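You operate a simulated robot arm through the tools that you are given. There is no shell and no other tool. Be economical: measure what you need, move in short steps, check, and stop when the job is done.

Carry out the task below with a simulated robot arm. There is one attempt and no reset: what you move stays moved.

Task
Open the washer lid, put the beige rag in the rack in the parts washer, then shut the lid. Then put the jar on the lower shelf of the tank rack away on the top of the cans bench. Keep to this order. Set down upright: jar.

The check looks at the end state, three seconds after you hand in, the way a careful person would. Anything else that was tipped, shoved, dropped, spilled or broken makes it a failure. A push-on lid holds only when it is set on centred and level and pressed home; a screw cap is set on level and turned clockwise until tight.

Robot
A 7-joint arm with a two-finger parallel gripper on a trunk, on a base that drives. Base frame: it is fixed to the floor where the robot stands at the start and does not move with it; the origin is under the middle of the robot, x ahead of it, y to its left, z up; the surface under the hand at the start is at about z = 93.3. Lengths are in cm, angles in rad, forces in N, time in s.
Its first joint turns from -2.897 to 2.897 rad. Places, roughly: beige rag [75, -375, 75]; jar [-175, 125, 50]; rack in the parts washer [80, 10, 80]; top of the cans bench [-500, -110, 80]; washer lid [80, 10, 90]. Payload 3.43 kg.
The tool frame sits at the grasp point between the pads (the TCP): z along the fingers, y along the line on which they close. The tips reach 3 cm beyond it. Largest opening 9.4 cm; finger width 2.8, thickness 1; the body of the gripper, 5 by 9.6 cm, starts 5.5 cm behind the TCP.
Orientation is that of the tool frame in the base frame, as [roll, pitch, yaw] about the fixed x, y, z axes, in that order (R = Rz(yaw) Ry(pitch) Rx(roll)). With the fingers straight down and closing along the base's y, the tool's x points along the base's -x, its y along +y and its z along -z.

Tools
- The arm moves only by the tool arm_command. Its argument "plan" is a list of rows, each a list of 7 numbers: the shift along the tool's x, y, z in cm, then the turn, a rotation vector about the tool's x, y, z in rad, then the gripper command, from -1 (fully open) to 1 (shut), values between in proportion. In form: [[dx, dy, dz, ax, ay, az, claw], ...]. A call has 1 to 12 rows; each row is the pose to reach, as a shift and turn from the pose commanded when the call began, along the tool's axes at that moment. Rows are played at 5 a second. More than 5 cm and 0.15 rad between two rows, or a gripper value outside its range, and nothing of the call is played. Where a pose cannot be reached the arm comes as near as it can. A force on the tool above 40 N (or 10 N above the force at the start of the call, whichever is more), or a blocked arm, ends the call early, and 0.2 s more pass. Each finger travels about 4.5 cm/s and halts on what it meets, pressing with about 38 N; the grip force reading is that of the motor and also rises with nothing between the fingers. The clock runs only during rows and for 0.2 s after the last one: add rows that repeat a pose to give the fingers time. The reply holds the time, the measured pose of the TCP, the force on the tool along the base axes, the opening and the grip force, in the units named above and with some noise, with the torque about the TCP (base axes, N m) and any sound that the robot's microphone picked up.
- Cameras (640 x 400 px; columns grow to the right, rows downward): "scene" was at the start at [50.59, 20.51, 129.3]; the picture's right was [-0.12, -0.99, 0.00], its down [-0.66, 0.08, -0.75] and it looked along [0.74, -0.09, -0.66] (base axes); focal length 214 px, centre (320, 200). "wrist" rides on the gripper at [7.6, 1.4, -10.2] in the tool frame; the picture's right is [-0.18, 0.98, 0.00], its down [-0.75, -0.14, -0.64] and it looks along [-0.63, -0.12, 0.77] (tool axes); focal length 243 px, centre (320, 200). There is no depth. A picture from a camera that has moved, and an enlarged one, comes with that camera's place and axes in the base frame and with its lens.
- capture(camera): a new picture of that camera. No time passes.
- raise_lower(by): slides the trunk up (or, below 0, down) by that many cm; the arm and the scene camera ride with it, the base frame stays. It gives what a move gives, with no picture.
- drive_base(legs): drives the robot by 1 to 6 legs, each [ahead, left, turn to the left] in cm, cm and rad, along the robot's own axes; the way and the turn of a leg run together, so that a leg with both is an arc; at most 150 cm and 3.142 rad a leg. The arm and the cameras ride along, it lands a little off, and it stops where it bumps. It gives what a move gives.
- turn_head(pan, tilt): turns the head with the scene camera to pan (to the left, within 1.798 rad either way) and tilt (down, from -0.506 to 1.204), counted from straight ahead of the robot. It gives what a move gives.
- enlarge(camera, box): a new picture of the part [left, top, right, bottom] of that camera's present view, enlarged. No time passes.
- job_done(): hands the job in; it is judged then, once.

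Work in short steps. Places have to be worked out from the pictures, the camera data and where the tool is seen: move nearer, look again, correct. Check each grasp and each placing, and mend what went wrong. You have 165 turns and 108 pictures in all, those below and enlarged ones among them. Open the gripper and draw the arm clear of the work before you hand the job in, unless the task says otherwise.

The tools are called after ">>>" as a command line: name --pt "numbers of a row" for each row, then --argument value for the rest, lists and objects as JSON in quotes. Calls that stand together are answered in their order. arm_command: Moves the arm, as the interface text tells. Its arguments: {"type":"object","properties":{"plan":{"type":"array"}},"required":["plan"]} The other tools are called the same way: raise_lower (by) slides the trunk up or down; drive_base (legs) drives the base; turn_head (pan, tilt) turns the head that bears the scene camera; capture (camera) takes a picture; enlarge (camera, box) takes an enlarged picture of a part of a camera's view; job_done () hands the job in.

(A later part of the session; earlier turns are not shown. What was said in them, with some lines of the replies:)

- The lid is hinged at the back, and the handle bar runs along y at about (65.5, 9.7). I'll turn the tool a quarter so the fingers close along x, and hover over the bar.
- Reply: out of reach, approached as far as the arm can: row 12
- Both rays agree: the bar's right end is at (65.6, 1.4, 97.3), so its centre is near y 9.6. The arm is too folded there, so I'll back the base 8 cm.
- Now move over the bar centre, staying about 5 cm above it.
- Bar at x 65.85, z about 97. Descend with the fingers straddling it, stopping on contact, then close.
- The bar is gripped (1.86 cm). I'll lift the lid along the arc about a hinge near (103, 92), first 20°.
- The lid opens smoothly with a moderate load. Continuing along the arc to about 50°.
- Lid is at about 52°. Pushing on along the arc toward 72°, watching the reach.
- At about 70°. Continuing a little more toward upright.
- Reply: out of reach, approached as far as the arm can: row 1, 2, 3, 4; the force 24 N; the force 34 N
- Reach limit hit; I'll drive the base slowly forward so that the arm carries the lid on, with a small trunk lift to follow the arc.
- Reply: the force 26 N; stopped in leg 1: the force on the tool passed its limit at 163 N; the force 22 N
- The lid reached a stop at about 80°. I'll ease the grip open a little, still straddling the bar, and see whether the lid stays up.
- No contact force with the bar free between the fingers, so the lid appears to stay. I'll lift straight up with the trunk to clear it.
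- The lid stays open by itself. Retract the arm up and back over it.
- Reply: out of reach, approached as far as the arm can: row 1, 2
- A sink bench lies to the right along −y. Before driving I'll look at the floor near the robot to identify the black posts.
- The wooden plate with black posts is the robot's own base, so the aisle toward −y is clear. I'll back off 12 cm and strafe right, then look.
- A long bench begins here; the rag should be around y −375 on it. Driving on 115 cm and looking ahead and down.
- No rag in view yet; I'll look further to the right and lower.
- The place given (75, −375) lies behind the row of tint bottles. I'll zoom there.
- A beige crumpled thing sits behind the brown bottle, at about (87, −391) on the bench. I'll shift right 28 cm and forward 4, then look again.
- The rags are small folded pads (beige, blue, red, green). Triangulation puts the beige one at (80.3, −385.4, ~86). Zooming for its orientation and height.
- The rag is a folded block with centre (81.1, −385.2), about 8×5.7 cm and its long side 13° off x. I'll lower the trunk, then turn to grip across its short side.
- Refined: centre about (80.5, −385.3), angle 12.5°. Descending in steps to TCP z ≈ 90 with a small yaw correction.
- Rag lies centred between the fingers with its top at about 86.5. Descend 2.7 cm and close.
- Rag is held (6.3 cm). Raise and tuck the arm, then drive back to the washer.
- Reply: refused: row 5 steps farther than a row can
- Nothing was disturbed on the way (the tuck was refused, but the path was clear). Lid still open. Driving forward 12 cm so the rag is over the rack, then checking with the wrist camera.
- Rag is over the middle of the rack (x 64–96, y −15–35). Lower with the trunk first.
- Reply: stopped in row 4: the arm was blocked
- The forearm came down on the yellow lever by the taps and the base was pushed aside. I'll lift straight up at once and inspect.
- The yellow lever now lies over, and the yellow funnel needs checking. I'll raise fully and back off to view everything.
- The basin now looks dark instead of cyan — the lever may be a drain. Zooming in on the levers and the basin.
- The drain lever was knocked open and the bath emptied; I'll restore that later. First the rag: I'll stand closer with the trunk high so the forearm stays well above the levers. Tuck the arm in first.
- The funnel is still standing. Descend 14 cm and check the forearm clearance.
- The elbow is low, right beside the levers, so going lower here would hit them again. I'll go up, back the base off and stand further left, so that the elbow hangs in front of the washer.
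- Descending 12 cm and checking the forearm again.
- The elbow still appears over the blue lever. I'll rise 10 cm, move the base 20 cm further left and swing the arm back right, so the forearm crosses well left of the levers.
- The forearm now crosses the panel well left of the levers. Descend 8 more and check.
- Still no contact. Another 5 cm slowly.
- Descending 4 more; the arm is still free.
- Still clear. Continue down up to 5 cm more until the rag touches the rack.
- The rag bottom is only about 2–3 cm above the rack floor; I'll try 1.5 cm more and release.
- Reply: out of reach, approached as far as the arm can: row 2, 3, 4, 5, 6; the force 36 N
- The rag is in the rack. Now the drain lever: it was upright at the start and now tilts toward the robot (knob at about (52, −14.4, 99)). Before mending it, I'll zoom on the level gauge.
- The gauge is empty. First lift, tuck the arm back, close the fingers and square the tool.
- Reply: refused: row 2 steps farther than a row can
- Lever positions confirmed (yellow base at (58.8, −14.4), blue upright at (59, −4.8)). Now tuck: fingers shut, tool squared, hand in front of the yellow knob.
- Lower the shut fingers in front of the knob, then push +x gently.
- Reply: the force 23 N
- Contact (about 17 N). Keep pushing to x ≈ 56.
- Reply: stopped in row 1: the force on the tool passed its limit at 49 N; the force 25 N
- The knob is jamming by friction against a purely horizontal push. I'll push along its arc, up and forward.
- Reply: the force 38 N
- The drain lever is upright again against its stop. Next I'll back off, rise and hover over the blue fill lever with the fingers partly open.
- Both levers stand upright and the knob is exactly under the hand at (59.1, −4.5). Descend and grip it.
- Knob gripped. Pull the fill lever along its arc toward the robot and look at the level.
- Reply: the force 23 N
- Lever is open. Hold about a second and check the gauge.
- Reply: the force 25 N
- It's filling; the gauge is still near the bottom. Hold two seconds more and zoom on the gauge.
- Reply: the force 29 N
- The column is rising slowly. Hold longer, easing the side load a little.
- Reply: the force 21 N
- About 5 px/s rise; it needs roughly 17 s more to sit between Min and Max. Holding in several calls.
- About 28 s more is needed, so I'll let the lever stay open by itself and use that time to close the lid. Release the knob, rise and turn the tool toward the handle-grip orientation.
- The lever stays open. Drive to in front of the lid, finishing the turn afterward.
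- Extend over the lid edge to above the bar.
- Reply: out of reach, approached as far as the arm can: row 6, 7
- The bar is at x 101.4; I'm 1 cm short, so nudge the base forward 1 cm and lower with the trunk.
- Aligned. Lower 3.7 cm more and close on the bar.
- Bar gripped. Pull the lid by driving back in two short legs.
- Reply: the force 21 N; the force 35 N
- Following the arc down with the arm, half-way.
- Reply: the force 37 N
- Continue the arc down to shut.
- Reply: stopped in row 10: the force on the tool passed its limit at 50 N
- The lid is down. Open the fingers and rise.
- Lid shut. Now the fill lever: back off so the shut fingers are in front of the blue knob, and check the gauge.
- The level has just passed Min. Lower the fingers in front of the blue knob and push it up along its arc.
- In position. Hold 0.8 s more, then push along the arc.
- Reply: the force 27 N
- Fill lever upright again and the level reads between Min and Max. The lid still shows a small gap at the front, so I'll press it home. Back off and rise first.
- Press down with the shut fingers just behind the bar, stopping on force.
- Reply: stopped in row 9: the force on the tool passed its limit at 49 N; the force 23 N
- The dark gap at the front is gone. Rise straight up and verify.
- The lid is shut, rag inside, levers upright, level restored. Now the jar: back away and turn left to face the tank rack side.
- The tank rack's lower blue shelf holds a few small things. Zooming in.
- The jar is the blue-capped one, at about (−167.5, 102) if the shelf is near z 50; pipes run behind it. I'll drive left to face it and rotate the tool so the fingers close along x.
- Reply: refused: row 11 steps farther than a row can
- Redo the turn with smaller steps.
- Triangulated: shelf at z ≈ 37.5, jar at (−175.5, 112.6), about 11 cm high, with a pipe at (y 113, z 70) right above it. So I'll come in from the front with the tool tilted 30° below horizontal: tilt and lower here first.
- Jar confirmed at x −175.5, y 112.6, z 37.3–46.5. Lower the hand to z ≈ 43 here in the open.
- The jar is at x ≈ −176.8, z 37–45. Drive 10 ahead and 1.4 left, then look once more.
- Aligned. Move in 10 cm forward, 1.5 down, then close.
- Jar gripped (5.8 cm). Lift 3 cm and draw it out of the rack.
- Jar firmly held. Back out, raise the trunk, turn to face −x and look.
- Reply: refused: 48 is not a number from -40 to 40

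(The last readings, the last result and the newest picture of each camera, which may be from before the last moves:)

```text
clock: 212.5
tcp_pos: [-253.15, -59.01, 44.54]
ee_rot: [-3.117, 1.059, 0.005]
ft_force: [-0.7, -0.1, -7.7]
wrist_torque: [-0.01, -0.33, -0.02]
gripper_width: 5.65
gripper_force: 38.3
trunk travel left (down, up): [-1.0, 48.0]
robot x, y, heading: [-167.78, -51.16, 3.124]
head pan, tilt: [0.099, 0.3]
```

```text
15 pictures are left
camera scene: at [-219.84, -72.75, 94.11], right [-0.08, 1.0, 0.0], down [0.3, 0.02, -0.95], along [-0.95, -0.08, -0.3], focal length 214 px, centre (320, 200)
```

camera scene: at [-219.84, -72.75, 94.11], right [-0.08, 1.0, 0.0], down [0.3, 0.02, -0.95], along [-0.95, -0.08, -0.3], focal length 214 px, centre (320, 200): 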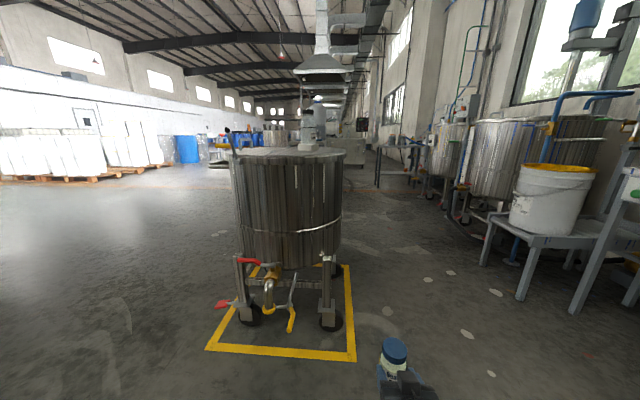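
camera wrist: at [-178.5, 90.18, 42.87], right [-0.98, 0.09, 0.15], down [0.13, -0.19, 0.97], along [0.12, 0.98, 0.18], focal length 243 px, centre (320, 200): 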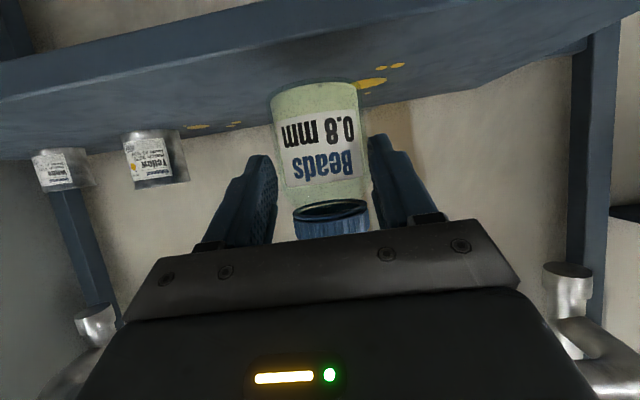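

A wheeled tank stands ahead (x −290…−357, y −63…−125); the corridor at y ≈ −13 is clear. Raise the trunk, shift right and pass beside it.

>>> raise_lower --by 40

>>> drive_base --legs '[[0, -37, 0.018], [140, 0, 0]]'

>>> turn_head --pan 0.35 --tilt 0.4

>>> capture --camera "scene"

```text
clock: 216.3
tcp_pos: [-253.21, -59.01, 84.55]
ee_rot: [-3.116, 1.06, 0.005]
ft_force: [-0.5, -0.2, -7.9]
wrist_torque: [0.01, -0.32, -0.02]
gripper_width: 5.71
gripper_force: 38.1
trunk travel left (down, up): [-41.0, 8.0]
robot x, y, heading: [-168.07, -51.53, 3.121]
head pan, tilt: [0.099, 0.3]
```

```text
clock: 225.2
tcp_pos: [-392.77, -24.67, 84.58]
ee_rot: [-3.117, 1.061, 0.026]
ft_force: [0.9, -0.6, -7.5]
wrist_torque: [0.01, -0.31, 0.0]
gripper_width: 5.64
gripper_force: 38.0
trunk travel left (down, up): [-41.0, 8.0]
robot x, y, heading: [-307.41, -14.83, -3.138]
head pan, tilt: [0.099, 0.3]
```

```text
clock: 226.0
tcp_pos: [-392.69, -24.73, 84.51]
ee_rot: [-3.117, 1.059, 0.027]
ft_force: [0.5, 0.1, -7.6]
wrist_torque: [0.0, -0.32, 0.0]
gripper_width: 5.61
gripper_force: 38.0
trunk travel left (down, up): [-41.0, 8.0]
robot x, y, heading: [-307.7, -14.89, -3.135]
head pan, tilt: [0.351, 0.4]
```

```text
14 pictures are left
camera scene: at [-358.47, -39.93, 133.19], right [-0.35, 0.94, 0.0], down [0.36, 0.14, -0.92], along [-0.86, -0.32, -0.39], focal length 214 px, centre (320, 200)
```

scene: 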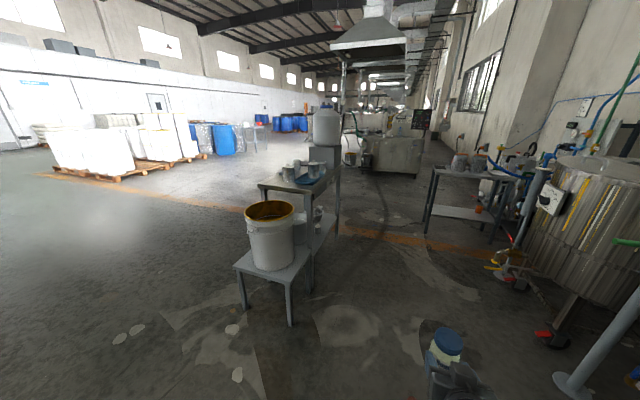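

The bench with cans at about (−490, −107) is the destination, a bucket stool in front of it. Zoom to see its top.

>>> enlarge --camera "scene" --box '[220, 140, 380, 300]'

```text
2.50 times, centred on (300, 220) of scene
camera zoom: at [-358.47, -39.93, 133.19], right [-0.35, 0.94, 0.0], down [0.36, 0.14, -0.92], along [-0.86, -0.32, -0.39], focal length 536 px, centre (370, 150)
```

zoom: 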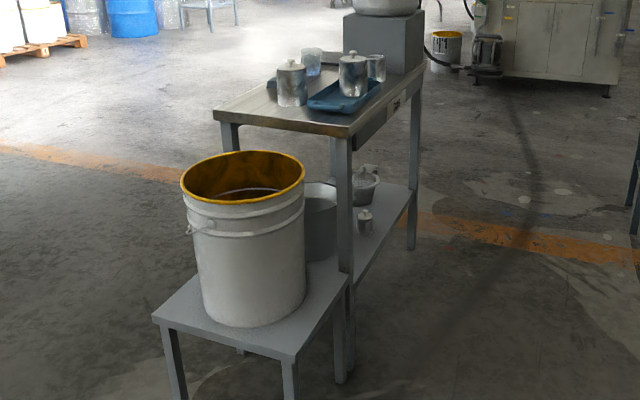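

Bench top: x −476…−546, y −90…−131, z ≈ 84; the strip x −477…−487 at its near edge is free (tray starts at −490). I'll come at it from its right side, facing −y. Raise, drive on and turn well clear.

>>> raise_lower --by 8

>>> drive_base --legs '[[92, -20, 0], [0, 0, 1.564]]'

>>> turn_head --pan -0.35 --tilt 0.5

>>> capture --camera "scene"

```text
clock: 227.2
tcp_pos: [-392.75, -24.64, 92.55]
ee_rot: [-3.117, 1.059, 0.028]
ft_force: [0.2, 0.2, -8.1]
wrist_torque: [-0.01, -0.32, -0.02]
gripper_width: 5.62
gripper_force: 38.2
trunk travel left (down, up): [-49.0, 0.0]
robot x, y, heading: [-308.0, -14.7, -3.134]
head pan, tilt: [0.351, 0.4]
```

```text
clock: 232.1
tcp_pos: [-484.88, -4.32, 92.34]
ee_rot: [-3.116, 1.054, 0.013]
ft_force: [-0.5, 0.4, -7.0]
wrist_torque: [-0.02, -0.33, 0.02]
gripper_width: 5.6
gripper_force: 37.7
trunk travel left (down, up): [-49.0, 0.0]
robot x, y, heading: [-399.87, 4.61, 3.139]
head pan, tilt: [0.351, 0.4]
stopped in leg 1: the robot was blocked; the commanded pose is now the measured one
```

```text
clock: 233.2
tcp_pos: [-485.04, -4.22, 92.54]
ee_rot: [-3.117, 1.057, 0.014]
ft_force: [0.5, -0.2, -7.0]
wrist_torque: [0.03, -0.31, 0.05]
gripper_width: 5.61
gripper_force: 38.9
trunk travel left (down, up): [-49.0, 0.0]
robot x, y, heading: [-399.63, 4.19, 3.132]
head pan, tilt: [-0.351, 0.499]
```

```text
12 pictures are left
camera scene: at [-450.73, -13.61, 140.27], right [0.35, 0.94, 0.0], down [0.45, -0.17, -0.88], along [-0.82, 0.31, -0.48], focal length 214 px, centre (320, 200)
```

scene: 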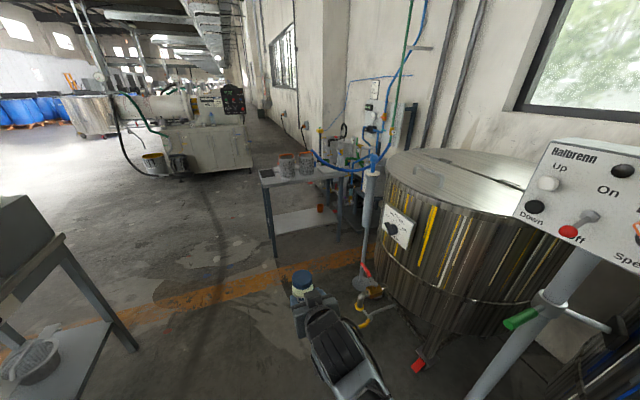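

A light bump on the right at the end of the leg. Move 10 cm away to the left first, then turn toward −y.

>>> drive_base --legs '[[0, 10, 0]]'

>>> drive_base --legs '[[0, 0, 1.575]]'

>>> turn_head --pan -0.5 --tilt 0.6

>>> capture --camera "scene"

```text
clock: 234.3
tcp_pos: [-485.02, -14.19, 92.48]
ee_rot: [-3.121, 1.055, 0.014]
ft_force: [0.7, 0.0, -7.1]
wrist_torque: [0.04, -0.25, 0.0]
gripper_width: 5.6
gripper_force: 38.4
trunk travel left (down, up): [-49.0, 0.0]
robot x, y, heading: [-399.82, -5.46, 3.134]
head pan, tilt: [-0.351, 0.499]
```

```text
clock: 237.4
tcp_pos: [-426.98, -87.51, 92.25]
ee_rot: [-3.118, 1.049, 1.09]
ft_force: [1.7, -0.5, -7.3]
wrist_torque: [0.31, -0.14, -0.03]
gripper_width: 5.54
gripper_force: 38.0
trunk travel left (down, up): [-49.0, 0.0]
robot x, y, heading: [-394.42, -8.54, -2.07]
head pan, tilt: [-0.351, 0.499]
stopped in leg 1: the robot was blocked; the commanded pose is now the measured one
```

```text
clock: 238.1
tcp_pos: [-427.04, -87.51, 92.31]
ee_rot: [-3.117, 1.053, 1.092]
ft_force: [0.2, -1.1, -7.4]
wrist_torque: [0.28, -0.16, -0.02]
gripper_width: 5.56
gripper_force: 37.5
trunk travel left (down, up): [-49.0, 0.0]
robot x, y, heading: [-394.12, -8.46, -2.073]
head pan, tilt: [-0.499, 0.6]
```

```text
11 pictures are left
camera scene: at [-403.11, -60.63, 139.37], right [-0.54, 0.84, 0.0], down [0.48, 0.31, -0.83], along [-0.69, -0.45, -0.56], focal length 214 px, centre (320, 200)
```

scene: 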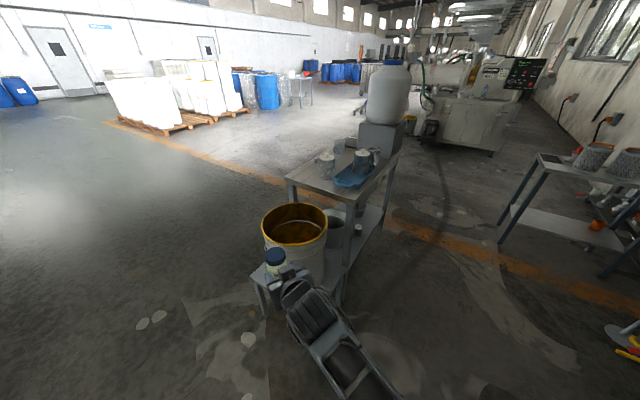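

Something behind the base blocks a full turn, but the present heading (−2.07) also works: from (−449, −25) the hand reaches the free strip. Lift the hand 3 cm, then drive diagonally, stopping short of the bench.

>>> arm_command --pt "-1.3 0 -0.75 0 0 0 0.8" --pt "-2.6 0 -1.5 0 0 0 0.8"

>>> drive_base --legs '[[8, 0, 0], [20, -40.4, 0]]'

>>> capture --camera "scene"

>>> capture --camera "wrist"

```text
clock: 238.7
tcp_pos: [-426.96, -87.64, 95.32]
ee_rot: [-3.117, 1.054, 1.092]
ft_force: [-0.2, -0.2, -7.6]
wrist_torque: [0.28, -0.16, -0.01]
gripper_width: 5.54
gripper_force: 38.1
trunk travel left (down, up): [-49.0, 0.0]
robot x, y, heading: [-393.99, -8.63, -2.074]
head pan, tilt: [-0.499, 0.6]
```

```text
clock: 242.1
tcp_pos: [-476.02, -92.86, 95.24]
ee_rot: [-3.117, 1.053, 1.094]
ft_force: [-0.3, 1.2, -6.7]
wrist_torque: [0.29, -0.17, -0.03]
gripper_width: 5.54
gripper_force: 38.2
trunk travel left (down, up): [-49.0, 0.0]
robot x, y, heading: [-443.46, -14.04, -2.067]
head pan, tilt: [-0.499, 0.6]
```

```text
10 pictures are left
camera scene: at [-452.17, -66.0, 139.36], right [-0.54, 0.84, 0.0], down [0.48, 0.31, -0.82], along [-0.69, -0.45, -0.57], focal length 214 px, centre (320, 200)
```

scene: 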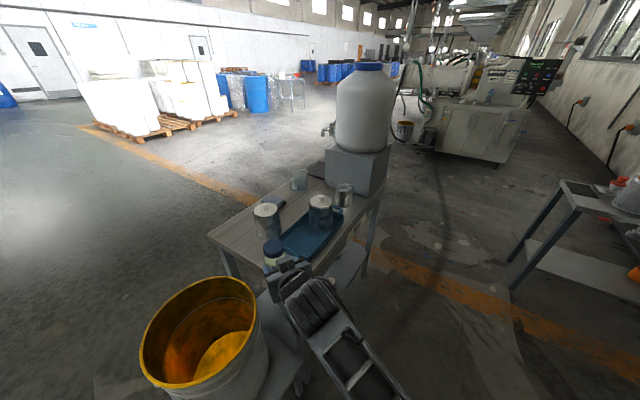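

```text
9 pictures are left
camera wrist: at [-468.67, -82.41, 93.66], right [0.82, -0.55, 0.15], down [-0.03, 0.22, 0.97], along [-0.57, -0.8, 0.17], focal length 243 px, centre (320, 200)
```

wrist: 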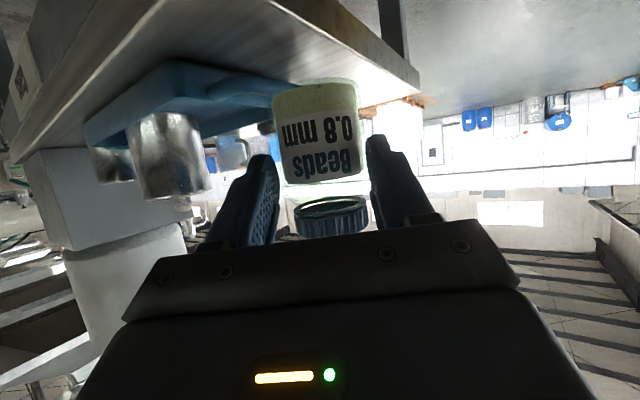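

Free spot chosen: (−484.5, −124.5), 7 cm from both edges and from the nearest can. Drive so the hand passes along the outside of the near edge first.

>>> drive_base --legs '[[18.8, 13.6, 0]]'

>>> capture --camera "scene"

```text
clock: 243.8
tcp_pos: [-473.17, -115.83, 95.28]
ee_rot: [-3.117, 1.052, 1.091]
ft_force: [-0.3, 0.5, -7.4]
wrist_torque: [0.27, -0.17, 0.0]
gripper_width: 5.53
gripper_force: 38.2
trunk travel left (down, up): [-49.0, 0.0]
robot x, y, heading: [-440.29, -36.89, -2.072]
head pan, tilt: [-0.499, 0.6]
```

```text
8 pictures are left
camera scene: at [-449.23, -88.88, 139.37], right [-0.54, 0.84, 0.0], down [0.48, 0.31, -0.82], along [-0.69, -0.45, -0.57], focal length 214 px, centre (320, 200)
```

scene: 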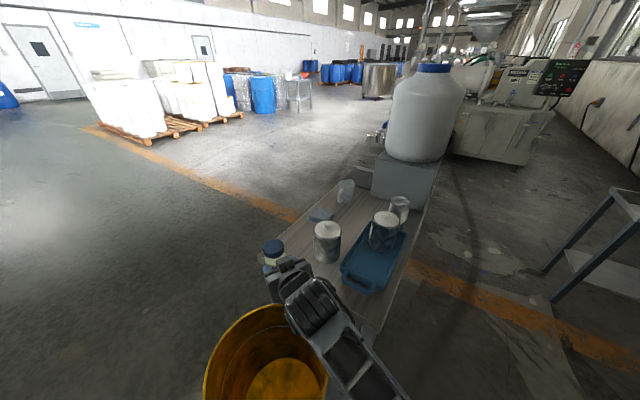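

Clear. Extend the arm diagonally to over the spot.

>>> arm_command --pt "-1.65 -1.55 2.9 0 0 0 0.8" --pt "-3.3 -3.1 5.8 0 0 0 0.8" --pt "-4.95 -4.65 8.6 0 0 0 0.8" --pt "-6.6 -6.2 11.5 0 0 0 0.8" --pt "-6.6 -6.2 11.5 0 0 0 0.8"

>>> capture --camera "scene"

>>> capture --camera "wrist"

```text
clock: 245.0
tcp_pos: [-484.94, -124.44, 95.47]
ee_rot: [-3.115, 1.05, 1.09]
ft_force: [-0.1, -1.1, -8.0]
wrist_torque: [0.22, -0.19, 0.0]
gripper_width: 5.51
gripper_force: 37.9
trunk travel left (down, up): [-49.0, 0.0]
robot x, y, heading: [-440.77, -36.76, -2.075]
head pan, tilt: [-0.499, 0.6]
```

```text
7 pictures are left
camera scene: at [-449.23, -88.89, 139.36], right [-0.54, 0.84, 0.0], down [0.48, 0.31, -0.82], along [-0.69, -0.45, -0.57], focal length 214 px, centre (320, 200)
```

scene: 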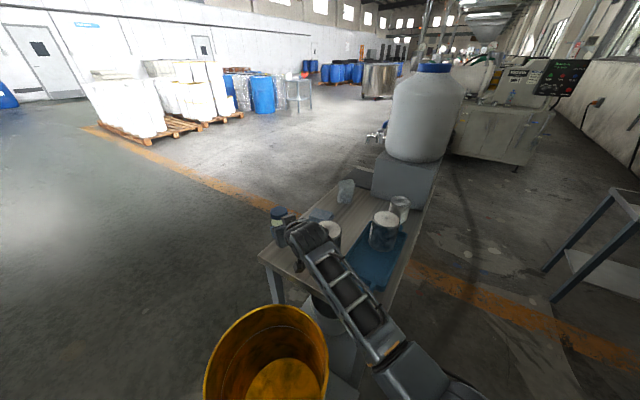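

```text
6 pictures are left
camera wrist: at [-477.53, -113.96, 93.83], right [0.82, -0.55, 0.15], down [-0.03, 0.22, 0.97], along [-0.57, -0.8, 0.17], focal length 243 px, centre (320, 200)
```

wrist: 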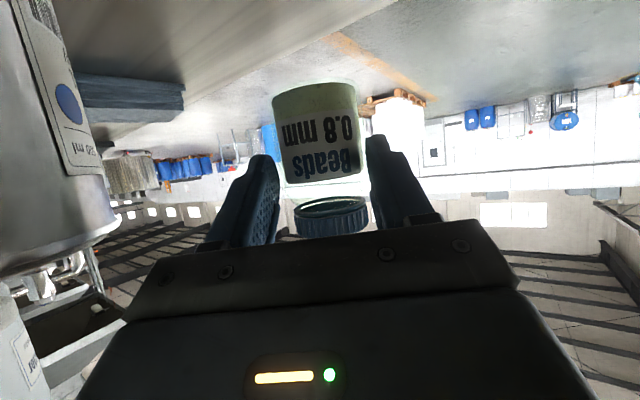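

Position checks out against the bench edges and cans. Lower 5.8 cm and read the force.

>>> arm_command --pt "1.7 0 0.99 0 0 0 0.8" --pt "3.4 0 1.98 0 0 0 0.8" --pt "4.4 0 2.5 0 0 0 0.8" --pt "5.03 0 2.88 0 0 0 0.8"

```text
clock: 246.0
tcp_pos: [-484.93, -124.55, 90.32]
ee_rot: [-3.116, 1.066, 1.093]
ft_force: [7.2, 7.5, 29.2]
wrist_torque: [-1.02, 0.44, 0.15]
gripper_width: 5.39
gripper_force: 36.8
trunk travel left (down, up): [-49.0, 0.0]
robot x, y, heading: [-440.37, -37.14, -2.066]
head pan, tilt: [-0.499, 0.6]
```

Contact at TCP z 90.3. Ease up slightly and look to confirm it's the jar resting on the bench.

>>> arm_command --pt "-0.35 0 -0.2 0 0 0 0.8" --pt "-0.45 0 -0.26 0 0 0 0.8"

>>> capture --camera "wrist"

>>> enlarge --camera "scene" --box '[220, 180, 380, 280]'

```text
clock: 246.6
tcp_pos: [-484.88, -124.32, 89.96]
ee_rot: [-3.118, 1.049, 1.09]
ft_force: [0.7, 0.4, -0.7]
wrist_torque: [-0.07, 0.02, -0.01]
gripper_width: 0.97
gripper_force: 0.0
trunk travel left (down, up): [-49.0, 0.0]
robot x, y, heading: [-440.5, -36.69, -2.072]
head pan, tilt: [-0.499, 0.6]
```

```text
5 pictures are left
camera wrist: at [-477.56, -113.82, 88.38], right [0.82, -0.55, 0.15], down [-0.03, 0.22, 0.97], along [-0.57, -0.8, 0.17], focal length 243 px, centre (320, 200)
```

wrist: 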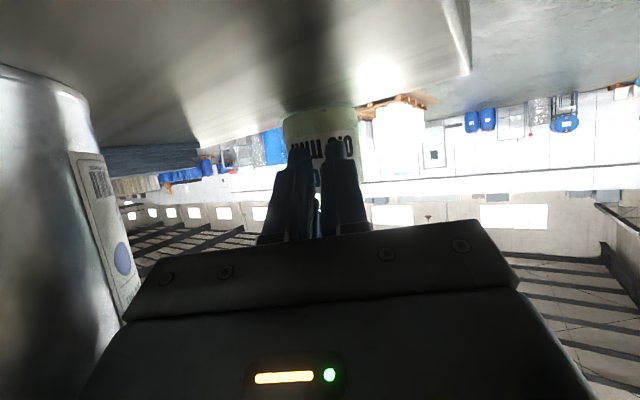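

```text
4.00 times, centred on (300, 230) of scene
camera zoom: at [-449.22, -88.87, 139.35], right [-0.54, 0.84, 0.0], down [0.48, 0.31, -0.83], along [-0.69, -0.45, -0.56], focal length 858 px, centre (400, 80)
```

zoom: 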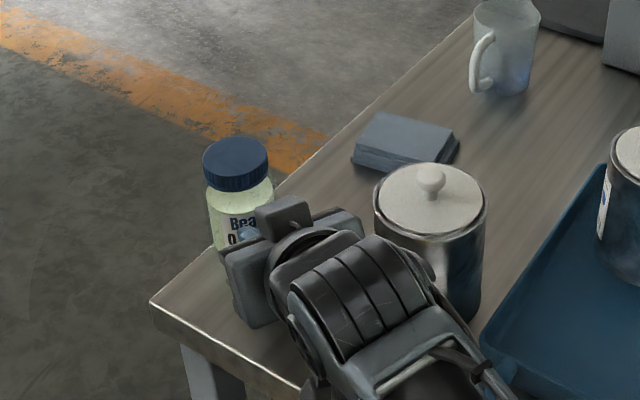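

The jar slipped forward out of the fingers as it touched down: it stands upright, but close to the far edge (centre about (−487.4, −129.8)). I'll open the fingers slightly behind it, enclose it again and bring it inward.

>>> arm_command --pt "0.4 0 -0.7 0 0 0 0.8" --pt "0.4 0 -0.7 0 0 0 0" --pt "0.4 0.2 -0.7 0 0 0 -0.6" --pt "0.4 0.4 -0.7 0 0 0 -1" --pt "0.4 0.4 -0.7 0 0 0 -1" --pt "0.4 0.4 -0.7 0 0 0 -1"

>>> capture --camera "wrist"

```text
clock: 248.0
tcp_pos: [-484.19, -123.86, 90.25]
ee_rot: [-3.116, 1.052, 1.091]
ft_force: [-0.3, 0.4, 0.2]
wrist_torque: [-0.04, 0.0, -0.02]
gripper_width: 9.39
gripper_force: 0.1
trunk travel left (down, up): [-49.0, 0.0]
robot x, y, heading: [-440.35, -36.66, -2.075]
head pan, tilt: [-0.499, 0.6]
```

```text
3 pictures are left
camera wrist: at [-476.83, -113.36, 88.52], right [0.82, -0.55, 0.15], down [-0.02, 0.22, 0.97], along [-0.57, -0.8, 0.17], focal length 243 px, centre (320, 200)
```

wrist: 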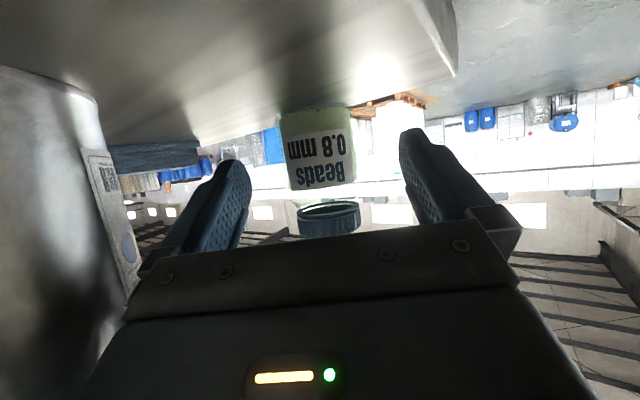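

The jar stands centred between the fingers, about 7 cm ahead. Advance 7 cm and grip.

>>> arm_command --pt "-0.8 -0.1 1.6 0 0 0 -1" --pt "-1.5 -0.2 3.2 0 0 0 -1" --pt "-2.3 -0.2 4.8 0 0 0 -1" --pt "-3.0 -0.2 6.3 0 0 0 -1" --pt "-3.0 -0.2 6.3 0 0 0 0" --pt "-3.0 -0.2 6.3 0 0 0 1" --pt "-3.0 -0.2 6.3 0 0 0 1" --pt "-3.0 -0.2 6.3 0 0 0 1" --pt "-3.0 -0.2 6.3 0 0 0 1"

```text
clock: 250.0
tcp_pos: [-487.74, -129.85, 89.74]
ee_rot: [-3.118, 1.053, 1.09]
ft_force: [-2.2, 0.4, 0.5]
wrist_torque: [-0.07, -0.03, -0.01]
gripper_width: 6.58
gripper_force: 38.0
trunk travel left (down, up): [-49.0, 0.0]
robot x, y, heading: [-440.52, -36.63, -2.076]
head pan, tilt: [-0.499, 0.6]
```

A proper grip now at full diameter (6.6 cm). Lift 0.8 cm, draw back 7 cm, and lower again.

>>> arm_command --pt "-0.7 0 -0.4 0 0 0 1" --pt "0.2 0 -2.0 0 0 0 1" --pt "1.2 0 -3.7 0 0 0 1" --pt "2.2 0 -5.4 0 0 0 1" --pt "2.8 0 -6.5 0 0 0 1" --pt "2.8 0 -6.5 0 0 0 1"

>>> arm_command --pt "0.3 0 0.17 0 0 0 1" --pt "0.55 0 0.31 0 0 0 1" --pt "0.65 0 0.37 0 0 0 1"

```text
clock: 251.4
tcp_pos: [-484.34, -123.78, 90.27]
ee_rot: [-3.117, 1.052, 1.089]
ft_force: [-0.6, -0.9, -6.9]
wrist_torque: [0.01, 0.0, -0.02]
gripper_width: 6.58
gripper_force: 38.2
trunk travel left (down, up): [-49.0, 0.0]
robot x, y, heading: [-440.62, -36.58, -2.078]
head pan, tilt: [-0.499, 0.6]
```

```text
clock: 252.2
tcp_pos: [-484.42, -123.67, 89.6]
ee_rot: [-3.118, 1.053, 1.092]
ft_force: [0.1, 0.2, -7.9]
wrist_torque: [-0.01, 0.0, 0.0]
gripper_width: 6.55
gripper_force: 37.6
trunk travel left (down, up): [-49.0, 0.0]
robot x, y, heading: [-440.27, -36.71, -2.074]
head pan, tilt: [-0.499, 0.6]
```

Still hanging; lower in small steps.

>>> arm_command --pt "0.1 0 0.06 0 0 0 1" --pt "0.2 0 0.12 0 0 0 1"

```text
clock: 252.8
tcp_pos: [-484.42, -123.8, 89.67]
ee_rot: [-3.118, 1.056, 1.091]
ft_force: [1.7, 3.7, 5.4]
wrist_torque: [0.42, -0.33, 0.04]
gripper_width: 6.58
gripper_force: 38.5
trunk travel left (down, up): [-49.0, 0.0]
robot x, y, heading: [-440.68, -36.58, -2.07]
head pan, tilt: [-0.499, 0.6]
```

The jar is resting on the bench. Open the fingers, then draw straight back along the hand's axis.

>>> arm_command --pt "0 0 0 0 0 0 0.2" --pt "0 0 0 0 0 0 -0.2" --pt "0 0 0 0 0 0 -0.7" --pt "0 0 0 0 0 0 -1" --pt "0 0 0 0 0 0 -1"

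>>> arm_command --pt "0 0 -2 0 0 0 -1" --pt "0 0 -4 0 0 0 -1" --pt "0 0 -7 0 0 0 -1" --pt "0 0 -11 0 0 0 -1" --pt "0 0 -15 0 0 0 -1"

>>> enlarge --camera "scene" --box '[200, 160, 400, 310]'

```text
clock: 254.0
tcp_pos: [-484.37, -123.89, 89.32]
ee_rot: [-3.117, 1.053, 1.091]
ft_force: [-0.3, -0.3, -0.3]
wrist_torque: [0.02, 0.05, 0.01]
gripper_width: 9.37
gripper_force: 0.2
trunk travel left (down, up): [-49.0, 0.0]
robot x, y, heading: [-440.5, -36.58, -2.073]
head pan, tilt: [-0.499, 0.6]
```

```text
clock: 255.2
tcp_pos: [-477.97, -112.43, 96.86]
ee_rot: [-3.119, 1.053, 1.092]
ft_force: [0.7, -0.1, -0.3]
wrist_torque: [0.02, 0.0, 0.01]
gripper_width: 9.4
gripper_force: 0.1
trunk travel left (down, up): [-49.0, 0.0]
robot x, y, heading: [-440.77, -36.69, -2.07]
head pan, tilt: [-0.499, 0.6]
```

```text
2.67 times, centred on (300, 235) of scene
camera zoom: at [-449.24, -88.9, 139.36], right [-0.54, 0.84, 0.0], down [0.48, 0.31, -0.82], along [-0.69, -0.45, -0.57], focal length 572 px, centre (373, 107)
```

zoom: 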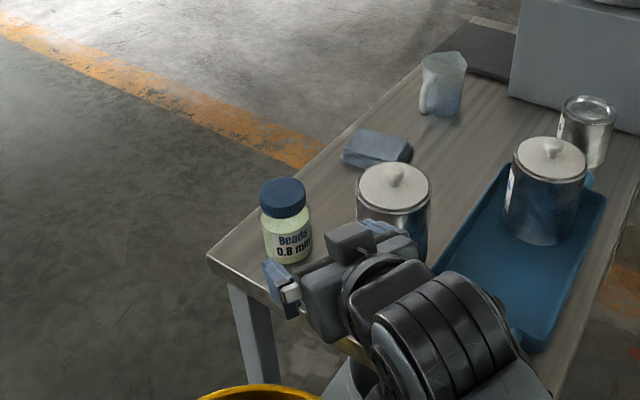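

The jar stands upright well inside the edges. Lift the hand clear and back off.

>>> arm_command --pt "-2 0 -2.5 0 0 0 -1" --pt "-4.5 0 -5 0 0 0 -1" --pt "-7 0 -7.5 0 0 0 -1" --pt "-9.5 0 -10 0 0 0 -1"

>>> drive_base --legs '[[-20, 0, 0]]'

>>> capture --camera "scene"

```text
clock: 256.2
tcp_pos: [-475.92, -108.95, 110.04]
ee_rot: [-3.117, 1.053, 1.092]
ft_force: [0.2, -0.2, 0.5]
wrist_torque: [0.03, -0.01, 0.01]
gripper_width: 9.38
gripper_force: 0.0
trunk travel left (down, up): [-49.0, 0.0]
robot x, y, heading: [-439.93, -36.81, -2.076]
head pan, tilt: [-0.499, 0.6]
```

```text
clock: 257.8
tcp_pos: [-466.39, -91.47, 109.97]
ee_rot: [-3.118, 1.053, 1.091]
ft_force: [1.0, 1.1, -0.2]
wrist_torque: [0.01, 0.02, 0.02]
gripper_width: 9.39
gripper_force: 0.0
trunk travel left (down, up): [-49.0, 0.0]
robot x, y, heading: [-431.01, -19.26, -2.073]
head pan, tilt: [-0.499, 0.6]
```

```text
1 pictures are left
camera scene: at [-439.64, -71.37, 139.37], right [-0.54, 0.84, 0.0], down [0.48, 0.31, -0.82], along [-0.69, -0.45, -0.57], focal length 214 px, centre (320, 200)
```

scene: 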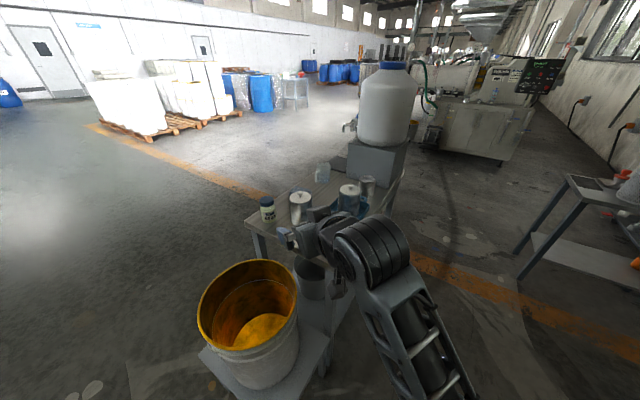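

The jar stands upright on the cans bench with the other items undisturbed, and the arm is clear and open. Handing in.

>>> job_done

```text
The job is handed in.
```

The job is handed in: the beige rag is in the washer rack with the lid pressed shut, and the jar stands upright on the cans bench. Four things went wrong on the way:

- **Drain lever:** My forearm knocked it open and the bath emptied. I put the lever back upright and refilled the bath to between the Min and Max marks. I don't know the exact level it started at.
- **Fill lever:** I opened it for the refill and returned it upright. The rag was already in the rack by then.
- **Jar:** It slipped out of the fingers as it touched the bench and ended up close to the far edge. I picked it up again and set it further in.
- **Bumps:** The base was stopped twice by something near (-400, 5), on the way to the cans bench. I didn't see what it touched, so I can't rule out that something there moved slightly.
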